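You operate a simulated robot arm through the tools that you are given. There is no shell and no other tool.

Carry out the task below with a simulated robot arm. There is one attempt and no reset: what you move stays moved.

TASK
Tap the white panel at A, B and C and mark the dull zone.
Fine: slide the carriage to each letter and press the tapper; orange marker block on the zone that reads DULL; the carriage stays at C.

Only the result counts: the job must be done as asked and must still hold three seconds after the hand-in. Knocking over, shifting, dropping, spilling or breaking anything else fails it.

THE ROBOT
A 7-joint arm with a three-finger gripper, fixed in place. Base frame: the origin is at the foot of the arm, x ahead of it, y to its left, z up. Readings come in mm, degrees, newtons and seconds.
Its first joint turns from -166.0 to 166.0 degrees. Payload 2.69 kg.
The TCP is the grasp point between the finger pads, 30 mm short of the fingertips. In the tool frame z runs along the fingers and y along their closing line. The gripper opens to 128 mm. The gripper's body begins 117 mm behind the TCP.
Orientation is that of the tool frame in the base frame, as [roll, pitch, yaw] about the fixed x, y, z axes, in that order (R = Rz(yaw) Ry(pitch) Rx(roll)). With the fingers straight down and closing along the base's y, the tool's x points along the base's -x, its y along +y and its z along -z.

THE INTERFACE
- The arm moves only by the tool nudge_tool. Its argument "motion" is a list that holds one entry, the list of rows, each a list of 7 numbers: the shift along the base's x, y, z in units of 400 mm (1.0 is 400 mm), then the turn, a rotation vector about the base's x, y, z in units of 120 degrees (1.0 is 120 degrees), then the finger opening in mm, from 0 to 128. In form: [[[x, y, z, wx, wy, wz, fingers], ...]]. A call has 1 to 20 rows; each row is the pose to reach, as a shift and turn from the pose commanded when the call began. A call with a number of a shift or a turn outside -1 to 1 is refused whole. A row lasts 0.2 s, in which the tool goes at most 50 mm and 8.6 degrees; a call with a longer step from one row to the next is refused whole, and so is a gripper value outside its range. A pose out of reach is approached as far as the arm can. The call stops where the force on the tool passes 40 N (or 10 N more than at its start, if that is more) or the arm is blocked; 0.2 s more then pass. The fingers move at their own pace and stop on an object; they squeeze with about 44 N. The grip force told is the motor's: it shows also when the fingers shut on nothing. Time passes only in rows, and 0.2 s behind the last, so rows that repeat a pose let the fingers close. It gives the time, the measured TCP pose, the force on the tool (base axes), the opening and the grip force at its end, in the units of the frame above (readings bear some noise), with the torque about the TCP (base axes, N m) and any sound that the robot's microphone picked up.
- Cameras (640 x 400 px; columns grow to the right, rows downward): "scene" is fixed at [400.4, 650.5, 1621.2]; the picture's right is [-0.98, -0.21, 0.00], its down [-0.21, 0.96, -0.21] and it looks along [0.04, -0.20, -0.98] (base axes); focal length 364 px, centre (320, 200). "wrist" rides on the gripper at [58, 54, -131] in the tool frame; the picture's right is [-0.68, 0.74, 0.00], its down [-0.62, -0.57, -0.55] and it looks along [-0.40, -0.37, 0.84] (tool axes); focal length 234 px, centre (320, 200). There is no depth. A picture from a camera that has moved, and an enlarged one, comes with that camera's place and axes in the base frame and with its lens.
- grab_frame(camera): a new picture of that camera. The clock stands still meanwhile.
- move_column(by): slides the trunk up (or, below 0, down) by that many mm; the arm rides with it, the base frame stays. It gives what a move gives, with no picture.
- zoom(camera, box): a new picture of the part [left, top, right, bottom] of that camera's present view, enlarged. The clock stands still meanwhile.
- hand_in(): hands the job in; it is judged then, once.

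Places have to be worked out from the pictures, the camera data and where the tool is seen. Open the gripper and draw the arm clear of the work before you hand the job in, unless the task says otherwise.

The tools are called by a JSON object that holds its "method" and its "body". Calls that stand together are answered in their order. nudge_tool: Moves the arm, as the interface text tells. Its arguments: {"type":"object","properties":{"motion":{"type":"array"}},"required":["motion"]} The other tools are called the same way: move_column (by) slides the trunk up or down; grab_frame (camera) takes a picture; zoom (camera, box) takes an enlarged picture of a part of a camera's view; hand_in () hands the job in.

At the start:

```text
clock: 0.0
tcp_pos: [274.6, 476.6, 1226.6]
orientation: [-180.0, 0.0, -180.0]
contact_force: [0.5, -0.3, 0.3]
wrist_torque: [-0.01, -0.04, -0.01]
grip_width: 128.0
finger_force: 0.0
trunk travel left (down, up): [-150.0, 200.0]
```

scene: 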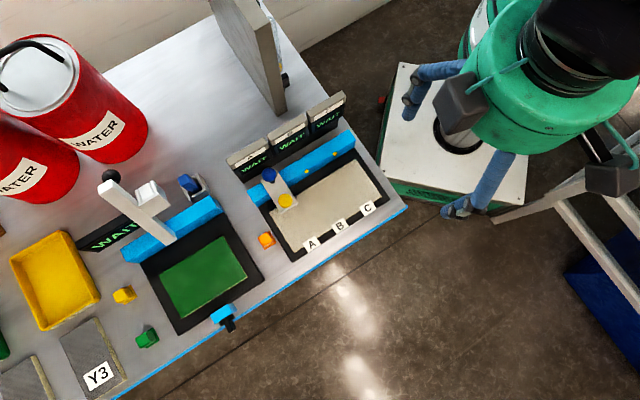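
wrist: 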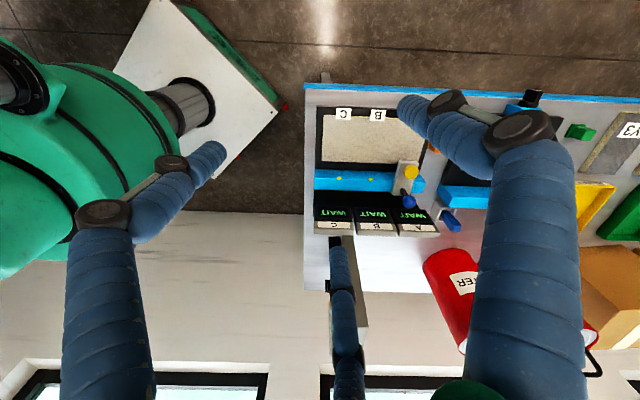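

The scene shows the white panel with letters A, B and C, a blue rail with a carriage near A, and an orange block near the panel. I'll enlarge these regions before moving.

{"method": "zoom", "body": {"camera": "scene", "box": [220, 80, 420, 270]}}

{"method": "zoom", "body": {"camera": "scene", "box": [80, 140, 300, 360]}}

{"method": "zoom", "body": {"camera": "wrist", "box": [290, 70, 490, 260]}}

```text
2.11 times, centred on (320, 175) of scene
camera zoom: at [400.4, 650.5, 1621.2], right [-0.98, -0.21, 0.0], down [-0.21, 0.96, -0.21], along [0.04, -0.2, -0.98], focal length 767 px, centre (320, 253)
```

zoom: 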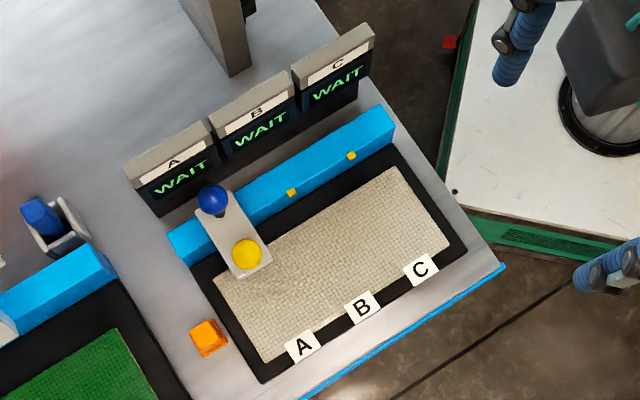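

```text
1.82 times, centred on (190, 250) of scene
camera zoom: at [400.4, 650.5, 1621.2], right [-0.98, -0.21, 0.0], down [-0.21, 0.96, -0.21], along [0.04, -0.2, -0.98], focal length 662 px, centre (556, 109)
```

zoom: 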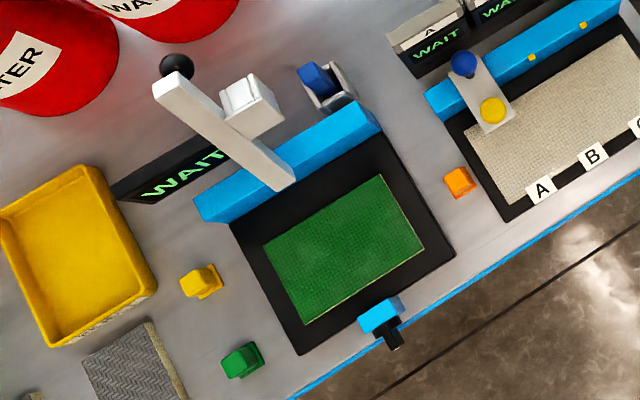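

```text
2.11 times, centred on (390, 165) of wrist
camera zoom: at [216.3, 530.1, 1357.9], right [0.68, 0.74, 0.0], down [0.62, -0.57, 0.55], along [0.4, -0.37, -0.84], focal length 493 px, centre (173, 274)
```

zoom: 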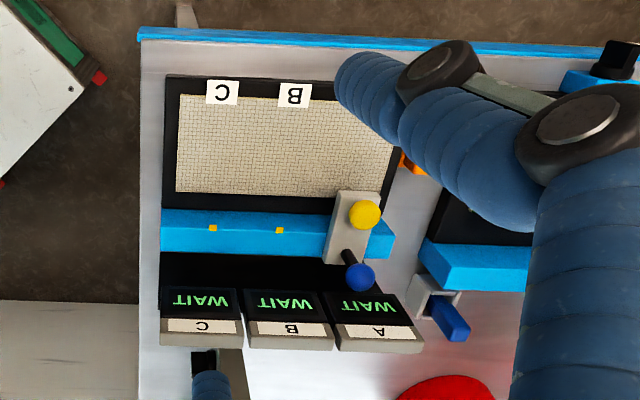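

The two views triangulate well: B label near (382, 538, 863), A near (432, 589), C near (332, 488), so the rail runs at 45° with about 71 mm between letters. The yellow tapper knob is near (497, 523, 927) and the blue ball handle near (536, 485, 957), so the carriage is already at A. I'll move the tool high above the ball with the fingers turned to close along the rail.

{"method": "nudge_tool", "body": {"motion": [[[0.0817, 0.0026, -0.0396, 0, 0, -0.0469, 100], [0.1634, 0.0052, -0.0792, 0, 0, -0.0938, 80], [0.2451, 0.0079, -0.1187, 0, 0, -0.1406, 70], [0.3268, 0.0105, -0.1583, 0, 0, -0.1875, 70], [0.4084, 0.0131, -0.1978, 0, 0, -0.2344, 70], [0.4901, 0.0157, -0.2374, 0, 0, -0.2813, 70], [0.5718, 0.0184, -0.2769, 0, 0, -0.3281, 70], [0.6535, 0.021, -0.3165, 0, 0, -0.375, 70], [0.6535, 0.021, -0.3165, 0, 0, -0.375, 70]]]}}

```text
clock: 2.0
tcp_pos: [535.3, 486.1, 1098.0]
orientation: [-180.0, -0.1, 135.1]
contact_force: [1.1, 0.2, -0.9]
wrist_torque: [-0.02, 0.04, 0.01]
grip_width: 70.0
finger_force: 0.1
trunk travel left (down, up): [-150.0, 200.0]
```

The tool hovers near (535, 486, 1098). I'll look from both cameras to check the alignment over the ball and the clearances.

{"method": "grab_frame", "body": {"camera": "wrist"}}

{"method": "grab_frame", "body": {"camera": "scene"}}

{"method": "zoom", "body": {"camera": "scene", "box": [200, 80, 400, 270]}}

```text
taken
camera wrist: at [532.9, 565.6, 1229.5], right [1.0, 0.04, 0.0], down [0.04, -0.84, 0.55], along [0.02, -0.55, -0.84], focal length 234 px, centre (320, 200)
```

wrist: 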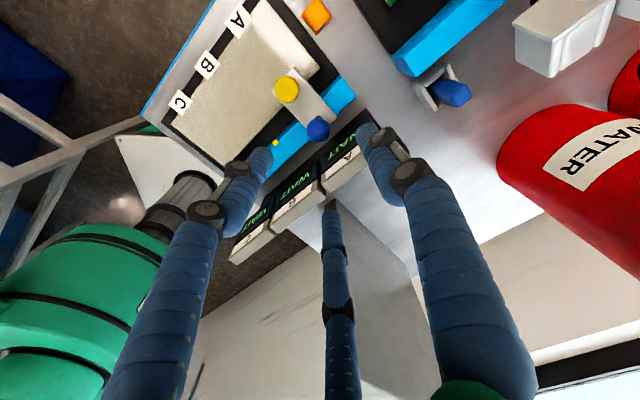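

```text
taken
```

scene: 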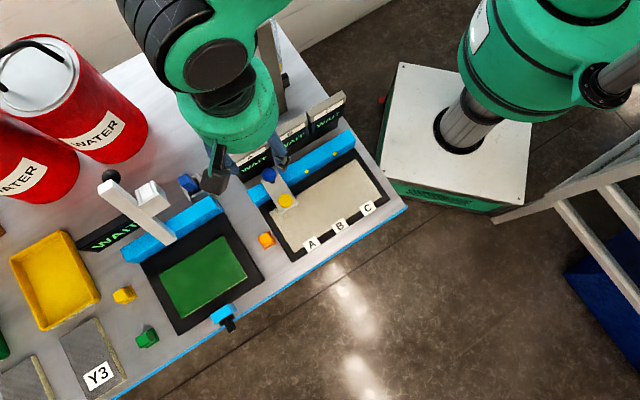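

```text
2.11 times, centred on (300, 175) of scene
camera zoom: at [400.4, 650.5, 1621.2], right [-0.98, -0.21, 0.0], down [-0.21, 0.96, -0.21], along [0.04, -0.2, -0.98], focal length 767 px, centre (362, 253)
```

zoom: 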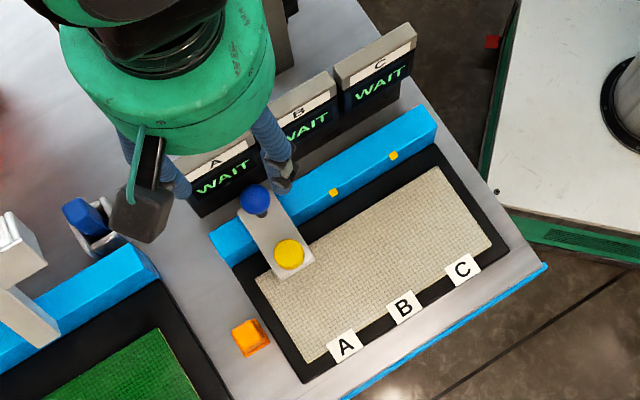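

The new wrist view confirms the ball near (535, 486, 957) and the knob near (496.5, 522, 927). The carriage sits at A, so I'll close the fingers and hover just above the yellow tapper.

{"method": "nudge_tool", "body": {"motion": [[[-0.03, 0.028, -0.04, 0, 0, 0, 0], [-0.06, 0.056, -0.1, 0, 0, 0, 0], [-0.0988, 0.0925, -0.17, 0, 0, 0, 0], [-0.0988, 0.0925, -0.24, 0, 0, 0, 0], [-0.0988, 0.0925, -0.29, 0, 0, 0, 0], [-0.0988, 0.0925, -0.29, 0, 0, 0, 0]]]}}

{"method": "grab_frame", "body": {"camera": "wrist"}}

{"method": "zoom", "body": {"camera": "scene", "box": [230, 110, 350, 230]}}

```text
clock: 3.4
tcp_pos: [497.0, 523.3, 984.6]
orientation: [180.0, 0.0, 134.9]
contact_force: [-0.3, -0.2, 0.0]
wrist_torque: [-0.03, 0.0, -0.02]
grip_width: 2.2
finger_force: 31.4
trunk travel left (down, up): [-150.0, 200.0]
```

```text
taken
camera wrist: at [494.5, 602.9, 1115.8], right [1.0, 0.04, 0.0], down [0.04, -0.84, 0.55], along [0.02, -0.55, -0.84], focal length 234 px, centre (320, 200)
```

wrist: 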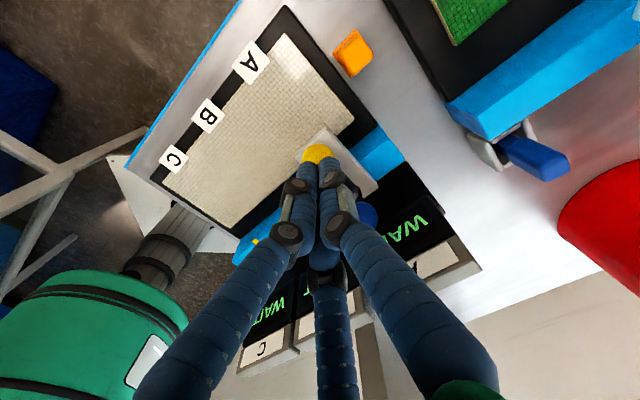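

```text
3.33 times, centred on (290, 170) of scene
camera zoom: at [400.4, 650.5, 1621.2], right [-0.98, -0.21, 0.0], down [-0.21, 0.96, -0.21], along [0.04, -0.2, -0.98], focal length 1215 px, centre (420, 300)
```

zoom: 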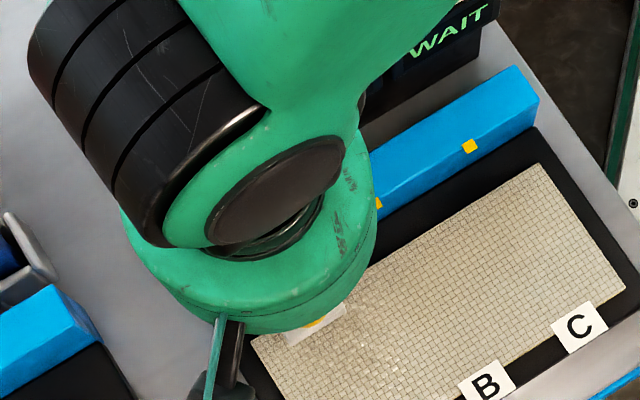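

The closed fingertips are lined up over the yellow knob, about 25 mm above it. I'll descend in small steps to press it and watch the force and sound readings.

{"method": "nudge_tool", "body": {"motion": [[[0, 0, -0.02, 0, 0, 0, 0], [0, 0, -0.04, 0, 0, 0, 0], [0, 0, -0.05, 0, 0, 0, 0], [0, 0, -0.055, 0, 0, 0, 0], [0, 0, -0.06, 0, 0, 0, 0], [0, 0, -0.065, 0, 0, 0, 0], [0, 0, -0.07, 0, 0, 0, 0], [0, 0, -0.075, 0, 0, 0, 0], [0, 0, -0.08, 0, 0, 0, 0]]]}}

```text
clock: 5.4
tcp_pos: [496.6, 520.5, 953.8]
orientation: [179.7, 0.1, 135.0]
contact_force: [1.4, -6.4, 27.1]
wrist_torque: [-0.17, -0.04, -0.01]
grip_width: 6.0
finger_force: 31.4
trunk travel left (down, up): [-150.0, 200.0]
heard: click
```

A click was heard with about 27 N of force at TCP z 953.8. I'll lift straight back up and read the A display.

{"method": "nudge_tool", "body": {"motion": [[[0, 0, 0.02, 0, 0, 0, 0], [0, 0, 0.06, 0, 0, 0, 0], [0, 0, 0.12, 0, 0, 0, 0], [0, 0, 0.2, 0, 0, 0, 0], [0, 0, 0.3, 0, 0, 0, 0], [0, 0, 0.3, 0, 0, 0, 0]]]}}

{"method": "grab_frame", "body": {"camera": "wrist"}}

{"method": "grab_frame", "body": {"camera": "scene"}}

```text
clock: 6.8
tcp_pos: [496.1, 521.4, 1070.1]
orientation: [-180.0, 0.0, 135.0]
contact_force: [-0.1, -0.5, 0.3]
wrist_torque: [0.02, -0.01, 0.01]
grip_width: 2.2
finger_force: 31.1
trunk travel left (down, up): [-150.0, 200.0]
```

```text
taken
camera wrist: at [492.2, 600.4, 1203.0], right [1.0, 0.04, 0.0], down [0.04, -0.84, 0.55], along [0.02, -0.55, -0.84], focal length 234 px, centre (320, 200)
```

wrist: 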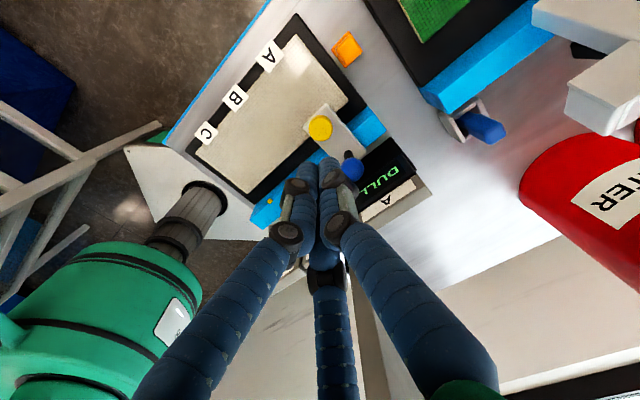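

```text
taken
```

scene: 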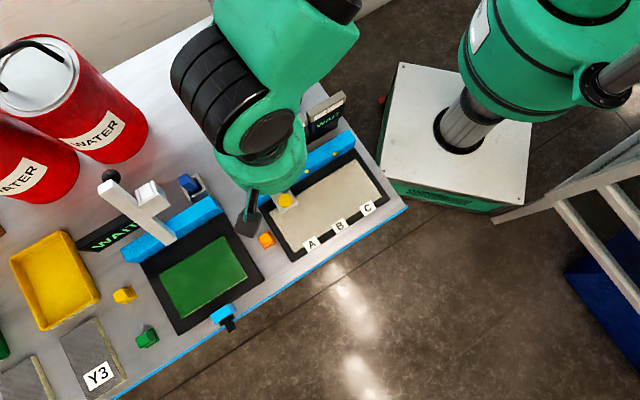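

Display A now reads DULL, and the carriage is still at A. Next I'll open the fingers to 44 mm, straddle the blue ball along the rail direction, and lower just far enough to hold it.

{"method": "nudge_tool", "body": {"motion": [[[0.045, -0.041, 0, 0, 0, 0, 44], [0.0898, -0.0825, 0, 0, 0, 0, 44], [0.0898, -0.0825, -0.05, 0, 0, 0, 44], [0.0898, -0.0825, -0.1, 0, 0, 0, 44], [0.0898, -0.0825, -0.15, 0, 0, 0, 44], [0.0898, -0.0825, -0.17, 0, 0, 0, 44], [0.0898, -0.0825, -0.17, 0, 0, 0, 44]]]}}

{"method": "grab_frame", "body": {"camera": "wrist"}}

{"method": "zoom", "body": {"camera": "wrist", "box": [240, 90, 420, 230]}}

```text
clock: 8.4
tcp_pos: [532.8, 488.5, 1003.6]
orientation: [180.0, 0.0, 135.0]
contact_force: [-0.4, -0.1, 0.4]
wrist_torque: [-0.01, 0.0, 0.0]
grip_width: 44.1
finger_force: 0.0
trunk travel left (down, up): [-150.0, 200.0]
```

```text
taken
camera wrist: at [529.4, 567.9, 1134.8], right [1.0, 0.04, 0.0], down [0.04, -0.84, 0.55], along [0.02, -0.55, -0.84], focal length 234 px, centre (320, 200)
```

wrist: 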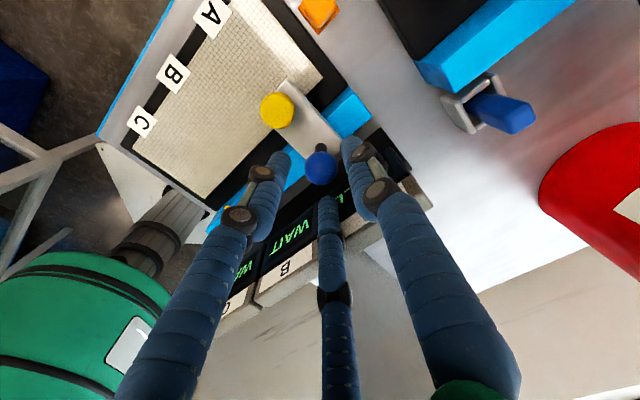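

```text
2.86 times, centred on (330, 160) of wrist
camera zoom: at [529.4, 567.9, 1134.8], right [1.0, 0.04, 0.0], down [0.04, -0.84, 0.55], along [0.02, -0.55, -0.84], focal length 669 px, centre (291, 314)
```

zoom: 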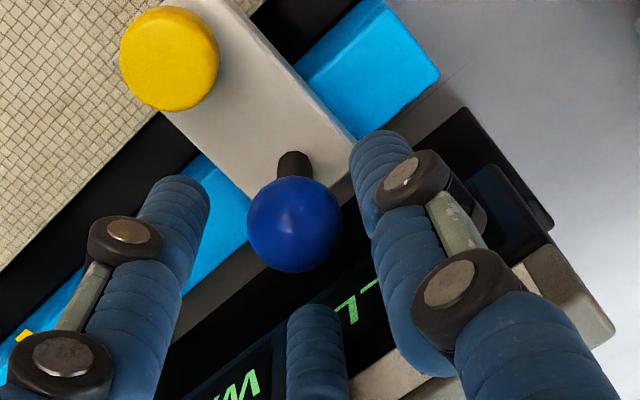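

The ball sits centred between the two fingers with clearance to the displays. I'll narrow to 40 mm and go down about 31 mm so the fingertips straddle the ball.

{"method": "nudge_tool", "body": {"motion": [[[0, 0, -0.015, 0, 0, 0, 40], [0, 0, -0.03, 0, 0, 0, 40], [0, 0, -0.045, 0, 0, 0, 40], [0, 0, -0.06, 0, 0, 0, 40], [0, 0, -0.0765, 0, 0, 0, 40], [0, 0, -0.0765, 0, 0, 0, 40]]]}}

{"method": "grab_frame", "body": {"camera": "wrist"}}

```text
clock: 9.8
tcp_pos: [531.3, 488.2, 972.0]
orientation: [-180.0, -0.1, 134.9]
contact_force: [-3.0, 3.4, 1.1]
wrist_torque: [-0.11, -0.07, -0.11]
grip_width: 37.9
finger_force: 0.0
trunk travel left (down, up): [-150.0, 200.0]
```

```text
taken
camera wrist: at [528.9, 567.8, 1104.3], right [1.0, 0.04, 0.0], down [0.04, -0.84, 0.55], along [0.02, -0.55, -0.84], focal length 234 px, centre (320, 200)
```

wrist: 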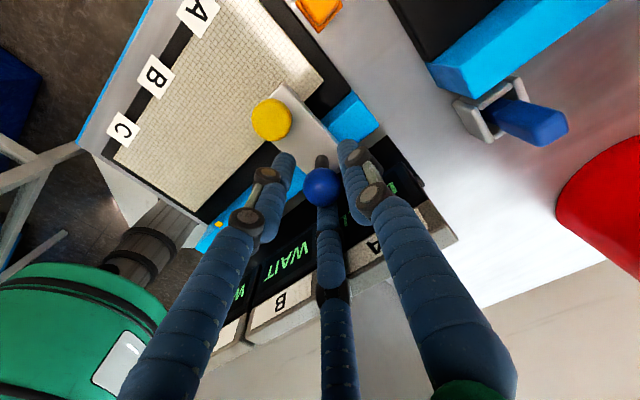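

The force of about 4.5 N towards the front and the narrowed width suggest a rear finger is brushing the display face. That side view also shows a third finger there, so gripping here is too tight. I'll ease off forward, lift, and switch to pushing the ball with closed fingers.

{"method": "nudge_tool", "body": {"motion": [[[-0.004, 0.004, 0.005, 0, 0, 0, 40], [-0.005, 0.005, 0.03, 0, 0, 0, 40], [-0.005, 0.005, 0.08, 0, 0, 0, 40], [-0.005, 0.005, 0.15, 0, 0, 0, 40], [-0.005, 0.005, 0.2, 0, 0, 0, 0], [0.03, 0.03, 0.2, 0, 0, 0, 0], [0.078, 0.0768, 0.2, 0, 0, 0, 0], [0.078, 0.0768, 0.2, 0, 0, 0, 0]]]}}

{"method": "grab_frame", "body": {"camera": "wrist"}}

{"method": "grab_frame", "body": {"camera": "scene"}}

```text
clock: 11.6
tcp_pos: [562.7, 521.4, 1053.9]
orientation: [-179.8, 0.1, 134.9]
contact_force: [1.3, 1.5, -0.8]
wrist_torque: [-0.02, 0.05, -0.01]
grip_width: 2.1
finger_force: 31.1
trunk travel left (down, up): [-150.0, 200.0]
```

```text
taken
camera wrist: at [560.0, 600.3, 1185.0], right [1.0, 0.04, 0.0], down [0.04, -0.83, 0.55], along [0.02, -0.55, -0.84], focal length 234 px, centre (320, 200)
```

wrist: 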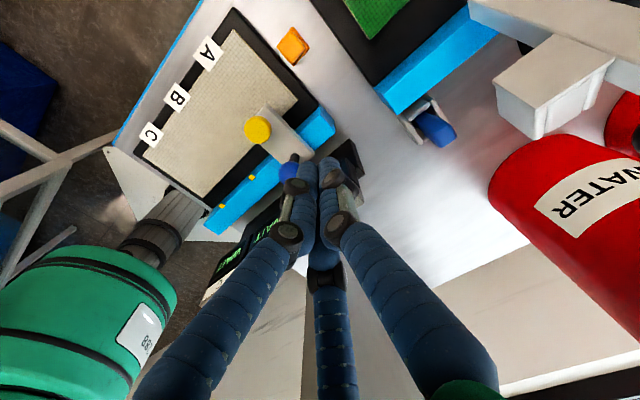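

```text
taken
```

scene: 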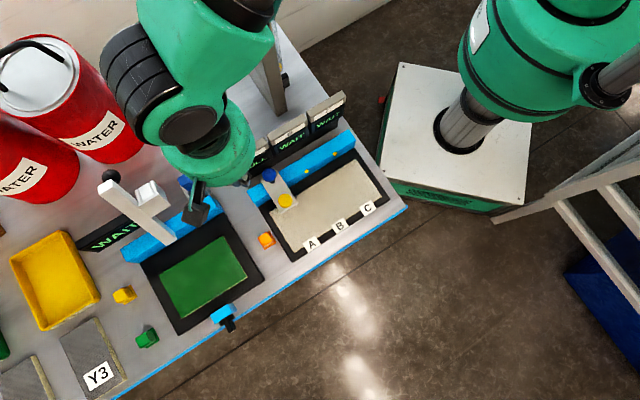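

The carriage and displays are undisturbed and the closed fingers now hover on the A side of the ball, clear of it by about 20 mm. I'll lower to ball height.

{"method": "nudge_tool", "body": {"motion": [[[0, 0, -0.08, 0, 0, 0, 0], [0, 0, -0.15, 0, 0, 0, 0], [0, 0, -0.19, 0, 0, 0, 0], [0, 0, -0.206, 0, 0, 0, 0], [0, 0, -0.206, 0, 0, 0, 0]]]}}

{"method": "grab_frame", "body": {"camera": "wrist"}}

```text
clock: 12.8
tcp_pos: [562.6, 520.6, 972.8]
orientation: [-180.0, 0.0, 135.0]
contact_force: [0.2, -0.4, 0.6]
wrist_torque: [0.02, -0.01, 0.02]
grip_width: 2.2
finger_force: 31.5
trunk travel left (down, up): [-150.0, 200.0]
```

```text
taken
camera wrist: at [559.5, 599.6, 1103.8], right [1.0, 0.04, 0.0], down [0.04, -0.84, 0.55], along [0.02, -0.55, -0.84], focal length 234 px, centre (320, 200)
```

wrist: 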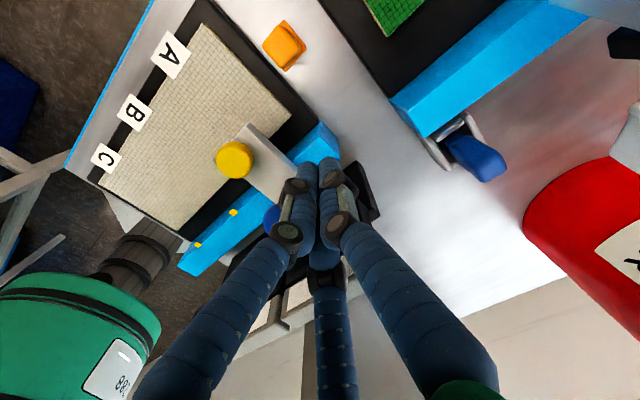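

There is no contact at this height. I'll now push along the rail towards B, going 80 mm in small steps, deliberately stopping short of B so I can measure and fine-tune.

{"method": "nudge_tool", "body": {"motion": [[[-0.0088, -0.0088, 0, 0, 0, 0, 0], [-0.0177, -0.0177, 0, 0, 0, 0, 0], [-0.0265, -0.0265, 0, 0, 0, 0, 0], [-0.0354, -0.0354, 0, 0, 0, 0, 0], [-0.0442, -0.0442, 0, 0, 0, 0, 0], [-0.053, -0.053, 0, 0, 0, 0, 0], [-0.0619, -0.0619, 0, 0, 0, 0, 0], [-0.0707, -0.0707, 0, 0, 0, 0, 0], [-0.0796, -0.0796, 0, 0, 0, 0, 0], [-0.0884, -0.0884, 0, 0, 0, 0, 0]]]}}

{"method": "grab_frame", "body": {"camera": "wrist"}}

{"method": "zoom", "body": {"camera": "scene", "box": [220, 80, 420, 270]}}

```text
clock: 15.0
tcp_pos: [528.6, 483.2, 970.7]
orientation: [180.0, 0.0, 134.9]
contact_force: [0.3, -0.5, -0.7]
wrist_torque: [0.05, 0.01, -0.03]
grip_width: 2.0
finger_force: 31.4
trunk travel left (down, up): [-150.0, 200.0]
```

```text
taken
camera wrist: at [524.4, 563.3, 1102.3], right [1.0, 0.04, 0.0], down [0.04, -0.84, 0.55], along [0.02, -0.55, -0.84], focal length 234 px, centre (320, 200)
```

wrist: 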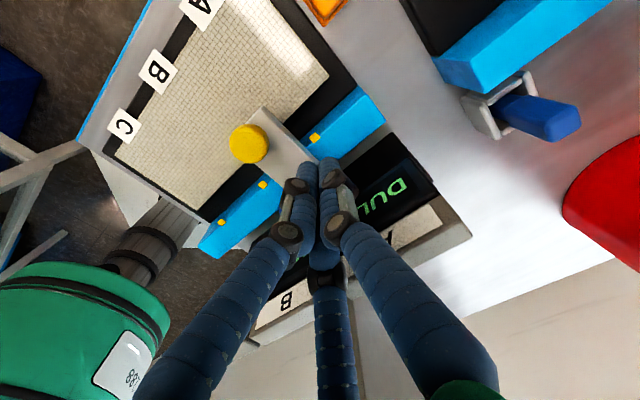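

```text
2.11 times, centred on (320, 175) of scene
camera zoom: at [400.4, 650.5, 1621.2], right [-0.98, -0.21, 0.0], down [-0.21, 0.96, -0.21], along [0.04, -0.2, -0.98], focal length 767 px, centre (320, 253)
```

zoom: 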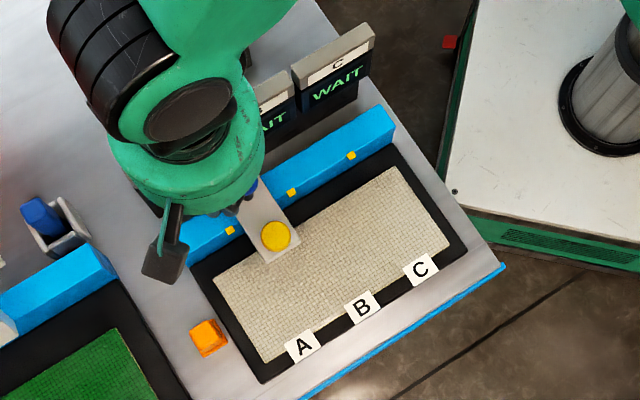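

I moved 50 mm rather than 80, and the carriage has travelled about 32 mm (knob now near u = −689, with the A rail mark uncovered). About 38 mm remains to B, so I'll push 36 mm and then measure.

{"method": "nudge_tool", "body": {"motion": [[[-0.008, -0.008, 0, 0, 0, 0, 0], [-0.016, -0.016, 0, 0, 0, 0, 0], [-0.024, -0.024, 0, 0, 0, 0, 0], [-0.032, -0.032, 0, 0, 0, 0, 0], [-0.04, -0.04, 0, 0, 0, 0, 0], [-0.047, -0.047, 0, 0, 0, 0, 0], [-0.053, -0.053, 0, 0, 0, 0, 0], [-0.058, -0.058, 0, 0, 0, 0, 0], [-0.061, -0.061, 0, 0, 0, 0, 0], [-0.0636, -0.0636, 0, 0, 0, 0, 0]]]}}

{"method": "zoom", "body": {"camera": "scene", "box": [240, 110, 400, 260]}}

{"method": "grab_frame", "body": {"camera": "wrist"}}

```text
clock: 17.2
tcp_pos: [503.6, 457.9, 971.1]
orientation: [180.0, 0.0, 135.1]
contact_force: [0.6, -0.3, -0.1]
wrist_torque: [0.02, -0.01, 0.0]
grip_width: 2.3
finger_force: 31.1
trunk travel left (down, up): [-150.0, 200.0]
```

```text
2.67 times, centred on (320, 185) of scene
camera zoom: at [400.4, 650.5, 1621.2], right [-0.98, -0.21, 0.0], down [-0.21, 0.96, -0.21], along [0.04, -0.2, -0.98], focal length 972 px, centre (320, 240)
```

zoom: 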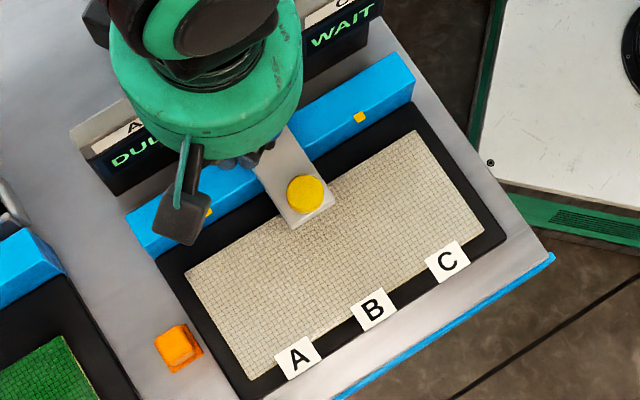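

```text
taken
camera wrist: at [499.2, 538.3, 1102.0], right [1.0, 0.04, 0.0], down [0.04, -0.84, 0.55], along [0.02, -0.55, -0.84], focal length 234 px, centre (320, 200)
```

wrist: 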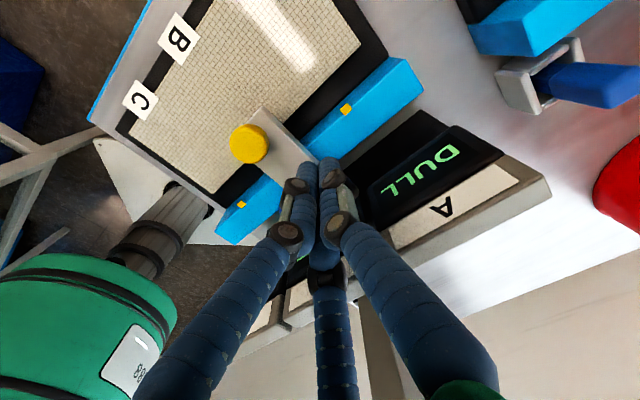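

The knob is now at about u = −653.8, with B at about −651. I'll push the last 2.8 mm slowly and check again.

{"method": "nudge_tool", "body": {"motion": [[[-0.0025, -0.0025, 0, 0, 0, 0, 0], [-0.005, -0.005, 0, 0, 0, 0, 0], [-0.005, -0.005, 0, 0, 0, 0, 0]]]}}

{"method": "zoom", "body": {"camera": "scene", "box": [270, 140, 370, 250]}}

```text
clock: 18.0
tcp_pos: [500.0, 456.2, 971.3]
orientation: [179.9, 0.0, 135.0]
contact_force: [0.4, 0.3, 0.3]
wrist_torque: [0.03, -0.03, 0.0]
grip_width: 2.1
finger_force: 31.5
trunk travel left (down, up): [-150.0, 200.0]
```

```text
3.64 times, centred on (320, 195) of scene
camera zoom: at [400.4, 650.5, 1621.2], right [-0.98, -0.21, 0.0], down [-0.21, 0.96, -0.21], along [0.04, -0.2, -0.98], focal length 1325 px, centre (320, 218)
```

zoom: 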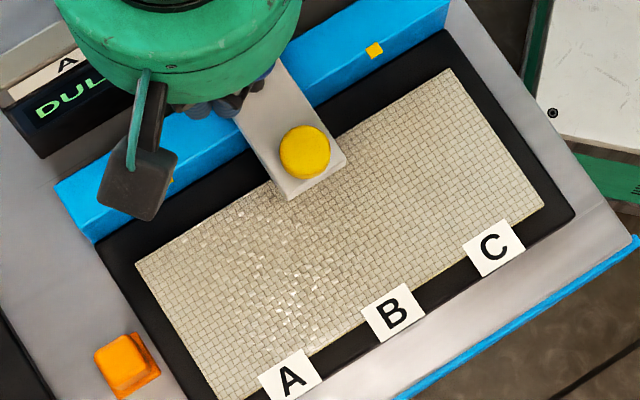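

The knob now reads u ≈ −650.4, matching label B. I'll back off the ball, lift, go over the knob near (447, 473), and press to the same depth as before.

{"method": "nudge_tool", "body": {"motion": [[[0.018, 0.018, 0, 0, 0, 0, 0], [0.02, 0.02, 0.06, 0, 0, 0, 0], [0.02, 0.02, 0.15, 0, 0, 0, 0], [-0.06, 0.03, 0.15, 0, 0, 0, 0], [-0.1345, 0.0403, 0.15, 0, 0, 0, 0], [-0.1345, 0.0403, 0.08, 0, 0, 0, 0], [-0.1345, 0.0403, 0.035, 0, 0, 0, 0], [-0.1345, 0.0403, 0.035, 0, 0, 0, 0]]]}}

{"method": "grab_frame", "body": {"camera": "wrist"}}

```text
clock: 19.8
tcp_pos: [448.1, 474.9, 984.8]
orientation: [180.0, 0.0, 134.9]
contact_force: [1.1, -0.2, -0.2]
wrist_torque: [0.0, 0.01, 0.0]
grip_width: 2.2
finger_force: 31.5
trunk travel left (down, up): [-150.0, 200.0]
```

```text
taken
camera wrist: at [445.4, 553.8, 1115.7], right [1.0, 0.04, 0.0], down [0.04, -0.84, 0.55], along [0.02, -0.55, -0.84], focal length 234 px, centre (320, 200)
```

wrist: 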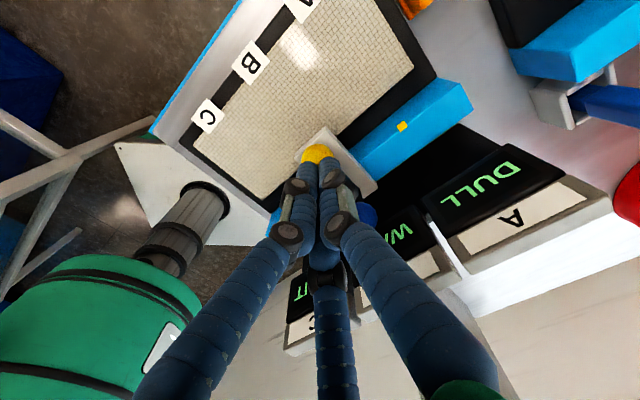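

The fingertips line up over the knob just as they did at A. I'll press down to the same depth.

{"method": "nudge_tool", "body": {"motion": [[[0, 0, -0.02, 0, 0, 0, 0], [0, 0, -0.04, 0, 0, 0, 0], [0, 0, -0.05, 0, 0, 0, 0], [0, 0, -0.055, 0, 0, 0, 0], [0, 0, -0.06, 0, 0, 0, 0], [0, 0, -0.065, 0, 0, 0, 0], [0, 0, -0.07, 0, 0, 0, 0], [0, 0, -0.075, 0, 0, 0, 0], [0, 0, -0.0825, 0, 0, 0, 0]]]}}

```text
clock: 21.8
tcp_pos: [448.9, 474.7, 955.0]
orientation: [179.8, 0.0, 134.9]
contact_force: [3.0, -6.6, 26.2]
wrist_torque: [-0.22, -0.08, 0.01]
grip_width: 6.1
finger_force: 31.2
trunk travel left (down, up): [-150.0, 200.0]
heard: click
```

A click was heard again with about 26 N. I'll lift and read the displays.

{"method": "nudge_tool", "body": {"motion": [[[0, 0, 0.02, 0, 0, 0, 0], [0, 0, 0.06, 0, 0, 0, 0], [0, 0, 0.12, 0, 0, 0, 0], [0, 0, 0.2, 0, 0, 0, 0], [0, 0, 0.2, 0, 0, 0, 0]]]}}

{"method": "grab_frame", "body": {"camera": "wrist"}}

{"method": "zoom", "body": {"camera": "scene", "box": [220, 80, 420, 270]}}

```text
clock: 23.0
tcp_pos: [445.5, 473.6, 1031.3]
orientation: [-180.0, 0.0, 135.0]
contact_force: [-0.6, 0.2, 0.7]
wrist_torque: [-0.01, -0.04, -0.06]
grip_width: 2.5
finger_force: 32.0
trunk travel left (down, up): [-150.0, 200.0]
```

```text
taken
camera wrist: at [443.1, 552.8, 1162.6], right [1.0, 0.04, 0.0], down [0.04, -0.84, 0.55], along [0.02, -0.55, -0.84], focal length 234 px, centre (320, 200)
```

wrist: 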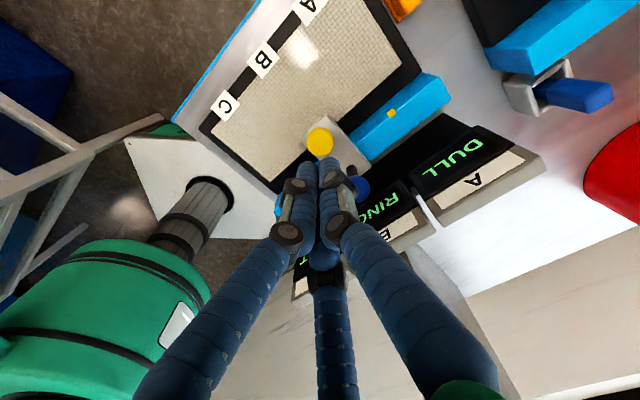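

```text
2.11 times, centred on (320, 175) of scene
camera zoom: at [400.4, 650.5, 1621.2], right [-0.98, -0.21, 0.0], down [-0.21, 0.96, -0.21], along [0.04, -0.2, -0.98], focal length 767 px, centre (320, 253)
```

zoom: 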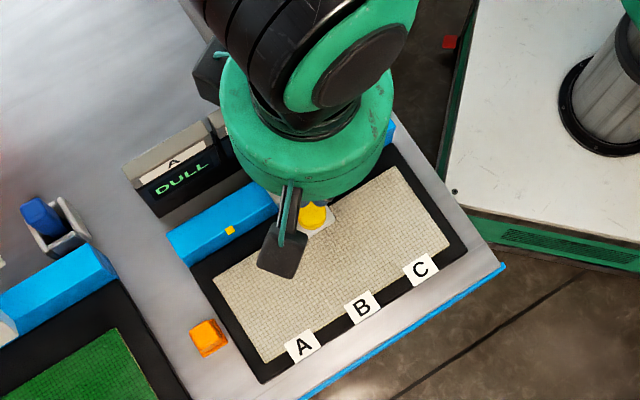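

Display B reads RING. I'll return to the A side of the ball at the earlier back-off point and lower to ball height.

{"method": "nudge_tool", "body": {"motion": [[[0.077, -0.01, 0, 0, 0, 0, 0], [0.1545, -0.0203, 0, 0, 0, 0, 0], [0.1545, -0.0203, -0.05, 0, 0, 0, 0], [0.1545, -0.0203, -0.1, 0, 0, 0, 0], [0.1545, -0.0203, -0.14, 0, 0, 0, 0], [0.1545, -0.0203, -0.1525, 0, 0, 0, 0], [0.1545, -0.0203, -0.1525, 0, 0, 0, 0]]]}}

{"method": "grab_frame", "body": {"camera": "wrist"}}

```text
clock: 24.6
tcp_pos: [509.5, 464.8, 971.6]
orientation: [-180.0, 0.0, 135.0]
contact_force: [-0.5, 0.7, -0.5]
wrist_torque: [-0.03, 0.02, 0.01]
grip_width: 2.1
finger_force: 30.8
trunk travel left (down, up): [-150.0, 200.0]
```

```text
taken
camera wrist: at [506.2, 543.9, 1102.9], right [1.0, 0.04, 0.0], down [0.04, -0.84, 0.55], along [0.02, -0.55, -0.84], focal length 234 px, centre (320, 200)
```

wrist: 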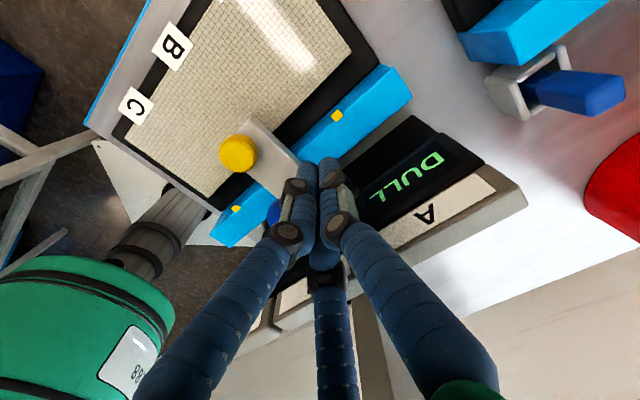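

The fingers are beside the ball without contact. I'll push about 77 mm (11 mm approach plus 66 mm of carriage travel), stopping short of C to measure.

{"method": "nudge_tool", "body": {"motion": [[[-0.0088, -0.0088, 0, 0, 0, 0, 0], [-0.0176, -0.0176, 0, 0, 0, 0, 0], [-0.0264, -0.0264, 0, 0, 0, 0, 0], [-0.0352, -0.0352, 0, 0, 0, 0, 0], [-0.044, -0.044, 0, 0, 0, 0, 0], [-0.0528, -0.0528, 0, 0, 0, 0, 0], [-0.0616, -0.0616, 0, 0, 0, 0, 0], [-0.0704, -0.0704, 0, 0, 0, 0, 0], [-0.0792, -0.0792, 0, 0, 0, 0, 0], [-0.088, -0.088, 0, 0, 0, 0, 0], [-0.0968, -0.0968, 0, 0, 0, 0, 0], [-0.1056, -0.1056, 0, 0, 0, 0, 0], [-0.1144, -0.1144, 0, 0, 0, 0, 0], [-0.1219, -0.1219, 0, 0, 0, 0, 0], [-0.1279, -0.1279, 0, 0, 0, 0, 0], [-0.1329, -0.1329, 0, 0, 0, 0, 0], [-0.1366, -0.1366, 0, 0, 0, 0, 0]]]}}

{"method": "zoom", "body": {"camera": "scene", "box": [270, 120, 390, 250]}}

{"method": "grab_frame", "body": {"camera": "wrist"}}

```text
clock: 28.2
tcp_pos: [453.1, 409.0, 970.9]
orientation: [-180.0, 0.0, 135.0]
contact_force: [0.1, -0.1, 0.4]
wrist_torque: [0.02, 0.03, -0.06]
grip_width: 2.0
finger_force: 31.2
trunk travel left (down, up): [-150.0, 200.0]
```

```text
3.08 times, centred on (330, 185) of scene
camera zoom: at [400.4, 650.5, 1621.2], right [-0.98, -0.21, 0.0], down [-0.21, 0.96, -0.21], along [0.04, -0.2, -0.98], focal length 1121 px, centre (289, 246)
```

zoom: 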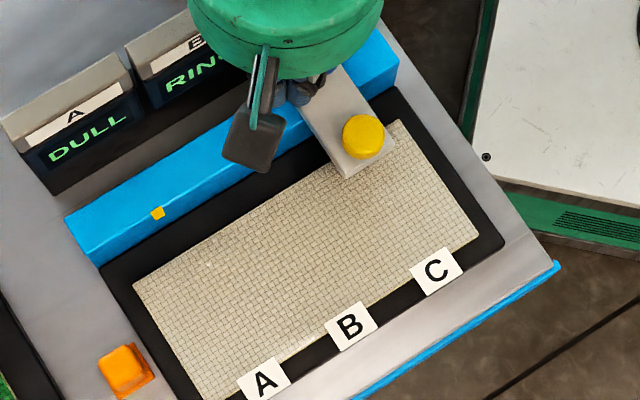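

```text
taken
camera wrist: at [450.8, 488.9, 1102.3], right [1.0, 0.04, 0.0], down [0.04, -0.83, 0.55], along [0.02, -0.55, -0.84], focal length 234 px, centre (320, 200)
```

wrist: 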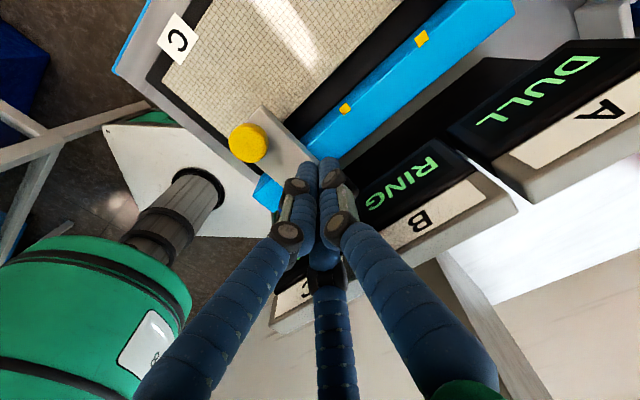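

The knob reads about u = −584.3 and C is at about −580.3, so 4 mm remains. I'll push the last 4 mm slowly and re-measure.

{"method": "nudge_tool", "body": {"motion": [[[-0.003, -0.003, 0, 0, 0, 0, 0], [-0.006, -0.006, 0, 0, 0, 0, 0], [-0.0071, -0.0071, 0, 0, 0, 0, 0], [-0.0071, -0.0071, 0, 0, 0, 0, 0]]]}}

{"method": "zoom", "body": {"camera": "scene", "box": [300, 130, 400, 240]}}

```text
clock: 29.2
tcp_pos: [451.2, 407.6, 971.3]
orientation: [179.9, 0.0, 135.0]
contact_force: [0.1, -0.4, -0.2]
wrist_torque: [0.0, -0.01, 0.0]
grip_width: 2.2
finger_force: 31.7
trunk travel left (down, up): [-150.0, 200.0]
```

```text
3.64 times, centred on (350, 185) of scene
camera zoom: at [400.4, 650.5, 1621.2], right [-0.98, -0.21, 0.0], down [-0.21, 0.96, -0.21], along [0.04, -0.2, -0.98], focal length 1325 px, centre (211, 254)
```

zoom: 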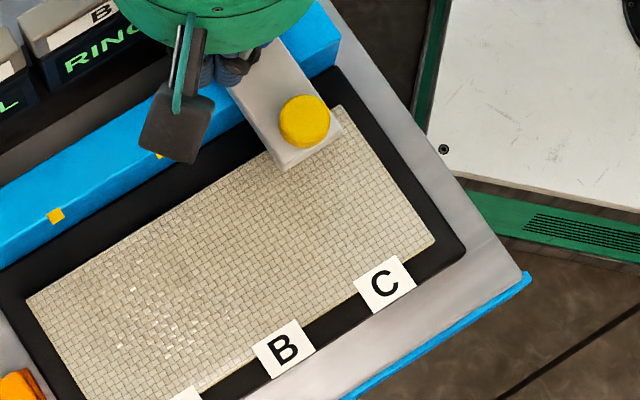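

The knob now reads u ≈ −581, within a millimetre of C. I'll back off, lift, hover over the knob and then press it.

{"method": "nudge_tool", "body": {"motion": [[[0.018, 0.018, 0, 0, 0, 0, 0], [0.02, 0.02, 0.06, 0, 0, 0, 0], [0.02, 0.02, 0.15, 0, 0, 0, 0], [-0.06, 0.03, 0.15, 0, 0, 0, 0], [-0.1335, 0.04, 0.15, 0, 0, 0, 0], [-0.1335, 0.04, 0.08, 0, 0, 0, 0], [-0.1335, 0.04, 0.035, 0, 0, 0, 0], [-0.1335, 0.04, 0.035, 0, 0, 0, 0]]]}}

{"method": "grab_frame", "body": {"camera": "wrist"}}

```text
clock: 31.0
tcp_pos: [397.7, 422.3, 984.3]
orientation: [-180.0, 0.0, 135.0]
contact_force: [1.1, -0.9, 0.2]
wrist_torque: [-0.02, 0.02, 0.0]
grip_width: 2.0
finger_force: 31.7
trunk travel left (down, up): [-150.0, 200.0]
```

```text
taken
camera wrist: at [394.6, 502.9, 1115.3], right [1.0, 0.04, 0.0], down [0.04, -0.83, 0.55], along [0.02, -0.55, -0.84], focal length 234 px, centre (320, 200)
```

wrist: 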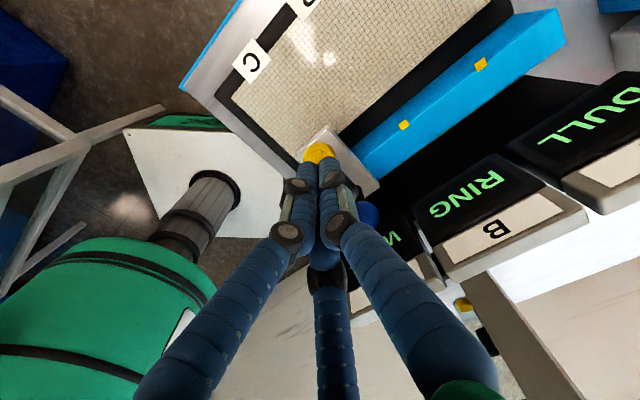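

The fingertips are over the knob at C. I'll press to the same depth.

{"method": "nudge_tool", "body": {"motion": [[[0, 0, -0.02, 0, 0, 0, 0], [0, 0, -0.04, 0, 0, 0, 0], [0, 0, -0.05, 0, 0, 0, 0], [0, 0, -0.055, 0, 0, 0, 0], [0, 0, -0.06, 0, 0, 0, 0], [0, 0, -0.065, 0, 0, 0, 0], [0, 0, -0.07, 0, 0, 0, 0], [0, 0, -0.075, 0, 0, 0, 0], [0, 0, -0.0825, 0, 0, 0, 0]]]}}

```text
clock: 33.0
tcp_pos: [398.1, 422.8, 954.1]
orientation: [179.8, 0.0, 135.0]
contact_force: [-0.9, -2.1, 27.9]
wrist_torque: [-0.11, 0.06, 0.01]
grip_width: 5.9
finger_force: 31.1
trunk travel left (down, up): [-150.0, 200.0]
heard: click
```

The third click was heard. I'll lift straight up and then view all the displays and the orange block.

{"method": "nudge_tool", "body": {"motion": [[[0, 0, 0.02, 0, 0, 0, 0], [0, 0, 0.06, 0, 0, 0, 0], [0, 0, 0.12, 0, 0, 0, 0], [0, 0, 0.2, 0, 0, 0, 0], [0, 0, 0.3, 0, 0, 0, 0], [0, 0, 0.3, 0, 0, 0, 0]]]}}

{"method": "grab_frame", "body": {"camera": "wrist"}}

{"method": "zoom", "body": {"camera": "scene", "box": [220, 80, 420, 270]}}

```text
clock: 34.4
tcp_pos: [397.1, 423.4, 1073.3]
orientation: [-180.0, 0.0, 135.0]
contact_force: [-0.6, 0.3, -0.1]
wrist_torque: [0.06, -0.04, 0.0]
grip_width: 2.2
finger_force: 31.3
trunk travel left (down, up): [-150.0, 200.0]
```

```text
taken
camera wrist: at [394.1, 502.8, 1204.6], right [1.0, 0.04, 0.0], down [0.04, -0.84, 0.55], along [0.02, -0.55, -0.84], focal length 234 px, centre (320, 200)
```

wrist: 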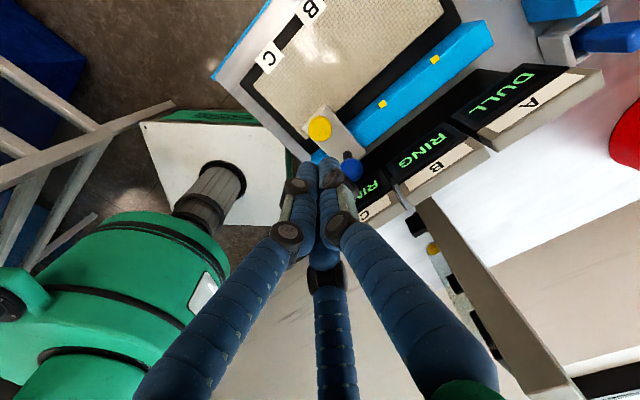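

```text
2.11 times, centred on (320, 175) of scene
camera zoom: at [400.4, 650.5, 1621.2], right [-0.98, -0.21, 0.0], down [-0.21, 0.96, -0.21], along [0.04, -0.2, -0.98], focal length 767 px, centre (320, 253)
```

zoom: 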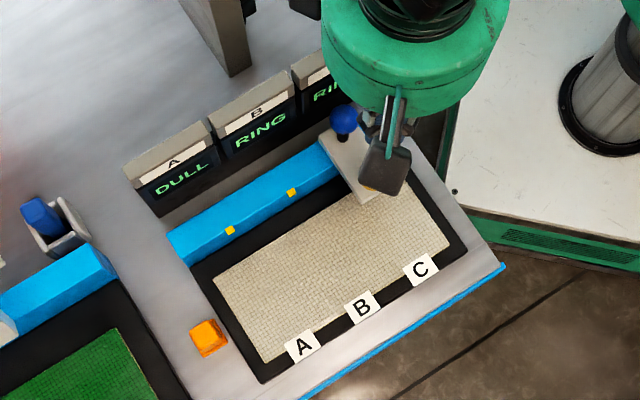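

Displays read A DULL, B RING, C RING, so the orange marker goes on zone A, and the carriage is staying at C. I'll zoom in on the orange block and move the tool high above it for a close look.

{"method": "zoom", "body": {"camera": "scene", "box": [250, 220, 290, 260]}}

{"method": "nudge_tool", "body": {"motion": [[[0.05, 0.07, 0, 0, 0, 0, 0], [0.1, 0.14, 0, 0, 0, 0, 0], [0.16, 0.22, 0, 0, 0, 0, 20], [0.22, 0.3, 0, 0, 0, 0, 40], [0.27, 0.37, 0, 0, 0, 0, 60], [0.3175, 0.4425, -0.03, 0, 0, 0, 70], [0.3175, 0.4425, -0.05, 0, 0, 0, 70], [0.3175, 0.4425, -0.05, 0, 0, 0, 70]]]}}

{"method": "grab_frame", "body": {"camera": "wrist"}}

{"method": "grab_frame", "body": {"camera": "scene"}}

```text
10.00 times, centred on (270, 240) of scene
camera zoom: at [400.4, 650.5, 1621.2], right [-0.98, -0.21, 0.0], down [-0.21, 0.96, -0.21], along [0.04, -0.2, -0.98], focal length 3644 px, centre (820, -200)
```

zoom: 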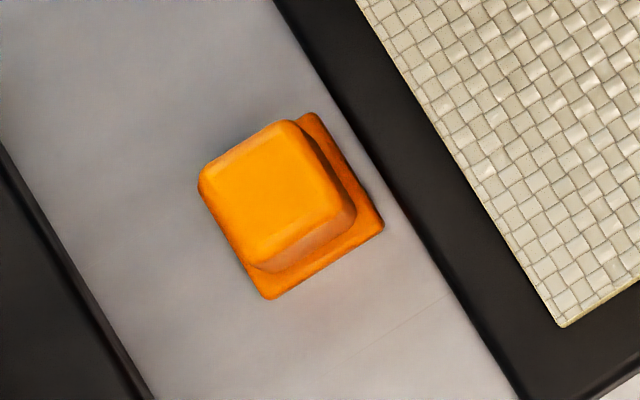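

```text
clock: 36.2
tcp_pos: [526.3, 601.6, 1052.7]
orientation: [180.0, 0.0, 135.0]
contact_force: [-1.0, 0.1, -0.6]
wrist_torque: [-0.01, 0.01, -0.02]
grip_width: 70.0
finger_force: 0.0
trunk travel left (down, up): [-150.0, 200.0]
```

```text
taken
camera wrist: at [523.0, 679.8, 1184.4], right [1.0, 0.04, 0.0], down [0.04, -0.84, 0.55], along [0.02, -0.55, -0.84], focal length 234 px, centre (320, 200)
```

wrist: 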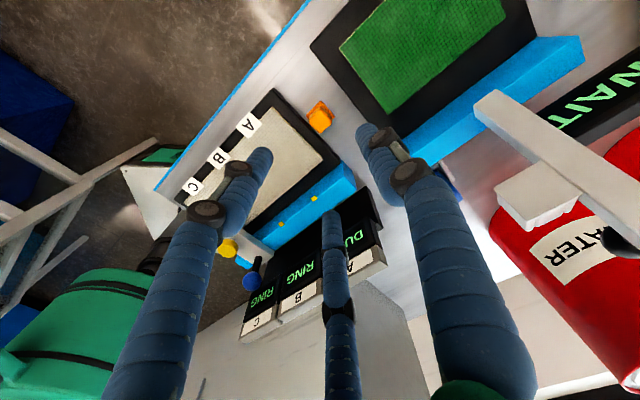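

```text
taken
```

scene: 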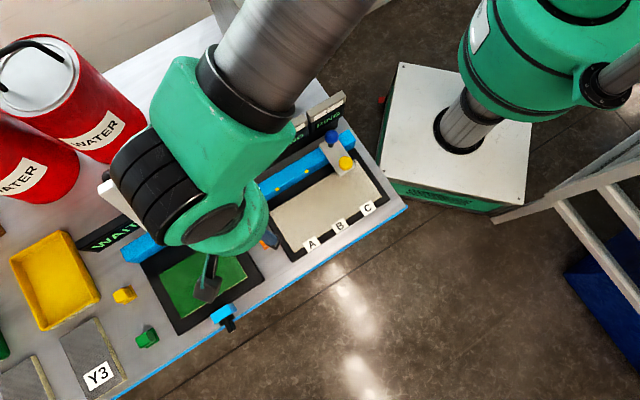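

The block is a square base of about 29 mm with a narrower square top, aligned with the panel edges. I'll zoom the wrist view to pin down its position and the table height.

{"method": "zoom", "body": {"camera": "wrist", "box": [270, 80, 370, 145]}}

{"method": "zoom", "body": {"camera": "wrist", "box": [150, 60, 350, 190]}}

```text
6.15 times, centred on (320, 112) of wrist
camera zoom: at [523.0, 679.8, 1184.4], right [1.0, 0.04, 0.0], down [0.04, -0.84, 0.55], along [0.02, -0.55, -0.84], focal length 1441 px, centre (320, 738)
```

zoom: 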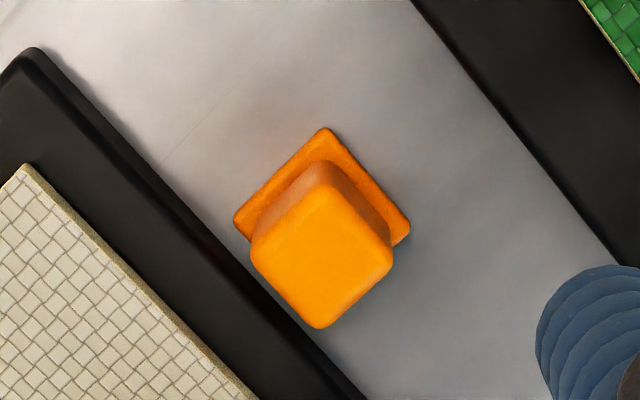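

```text
3.08 times, centred on (250, 125) of wrist
camera zoom: at [523.0, 679.8, 1184.4], right [1.0, 0.04, 0.0], down [0.04, -0.84, 0.55], along [0.02, -0.55, -0.84], focal length 720 px, centre (535, 431)
```

zoom: 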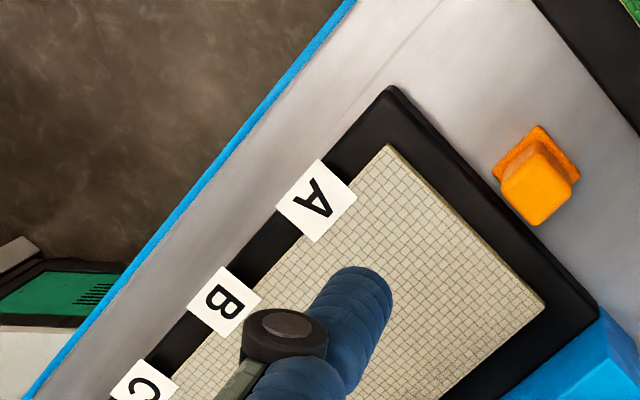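

Both views put the block centre near (526, 599.6) with its top at about z 876, the frame top at about 862 and the table at about 850. I'll descend to a closer hover with the fingers at 44 mm and check the straddle.

{"method": "nudge_tool", "body": {"motion": [[[0.003, -0.002, -0.08, 0, 0, 0, 44], [0.003, -0.002, -0.16, 0, 0, 0, 44], [0.003, -0.002, -0.23, 0, 0, 0, 44], [0.003, -0.002, -0.29, 0, 0, 0, 44], [0.003, -0.002, -0.31, 0, 0, 0, 44], [0.003, -0.002, -0.31, 0, 0, 0, 44]]]}}

{"method": "grab_frame", "body": {"camera": "wrist"}}

{"method": "zoom", "body": {"camera": "wrist", "box": [250, 90, 390, 200]}}

```text
clock: 37.6
tcp_pos: [527.0, 599.5, 926.6]
orientation: [-180.0, 0.0, 135.0]
contact_force: [0.2, -0.4, 0.3]
wrist_torque: [-0.02, 0.0, 0.03]
grip_width: 43.9
finger_force: 0.0
trunk travel left (down, up): [-150.0, 200.0]
```

```text
taken
camera wrist: at [523.2, 679.1, 1059.0], right [1.0, 0.04, 0.0], down [0.04, -0.84, 0.55], along [0.02, -0.55, -0.84], focal length 234 px, centre (320, 200)
```

wrist: 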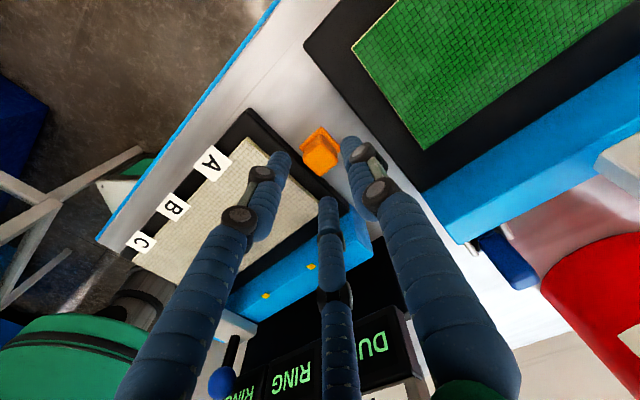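

```text
3.64 times, centred on (320, 145) of wrist
camera zoom: at [523.2, 679.1, 1059.0], right [1.0, 0.04, 0.0], down [0.04, -0.84, 0.55], along [0.02, -0.55, -0.84], focal length 852 px, centre (320, 400)
```

zoom: 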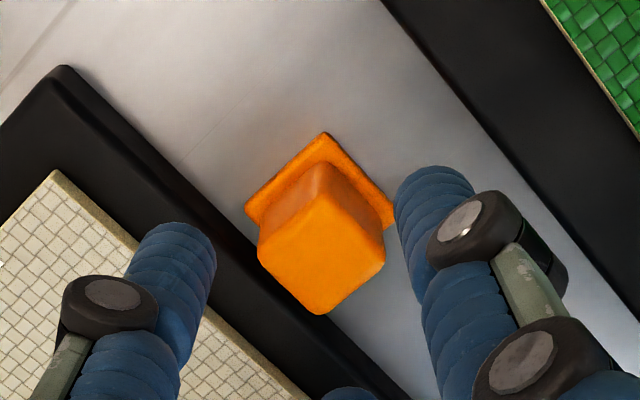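

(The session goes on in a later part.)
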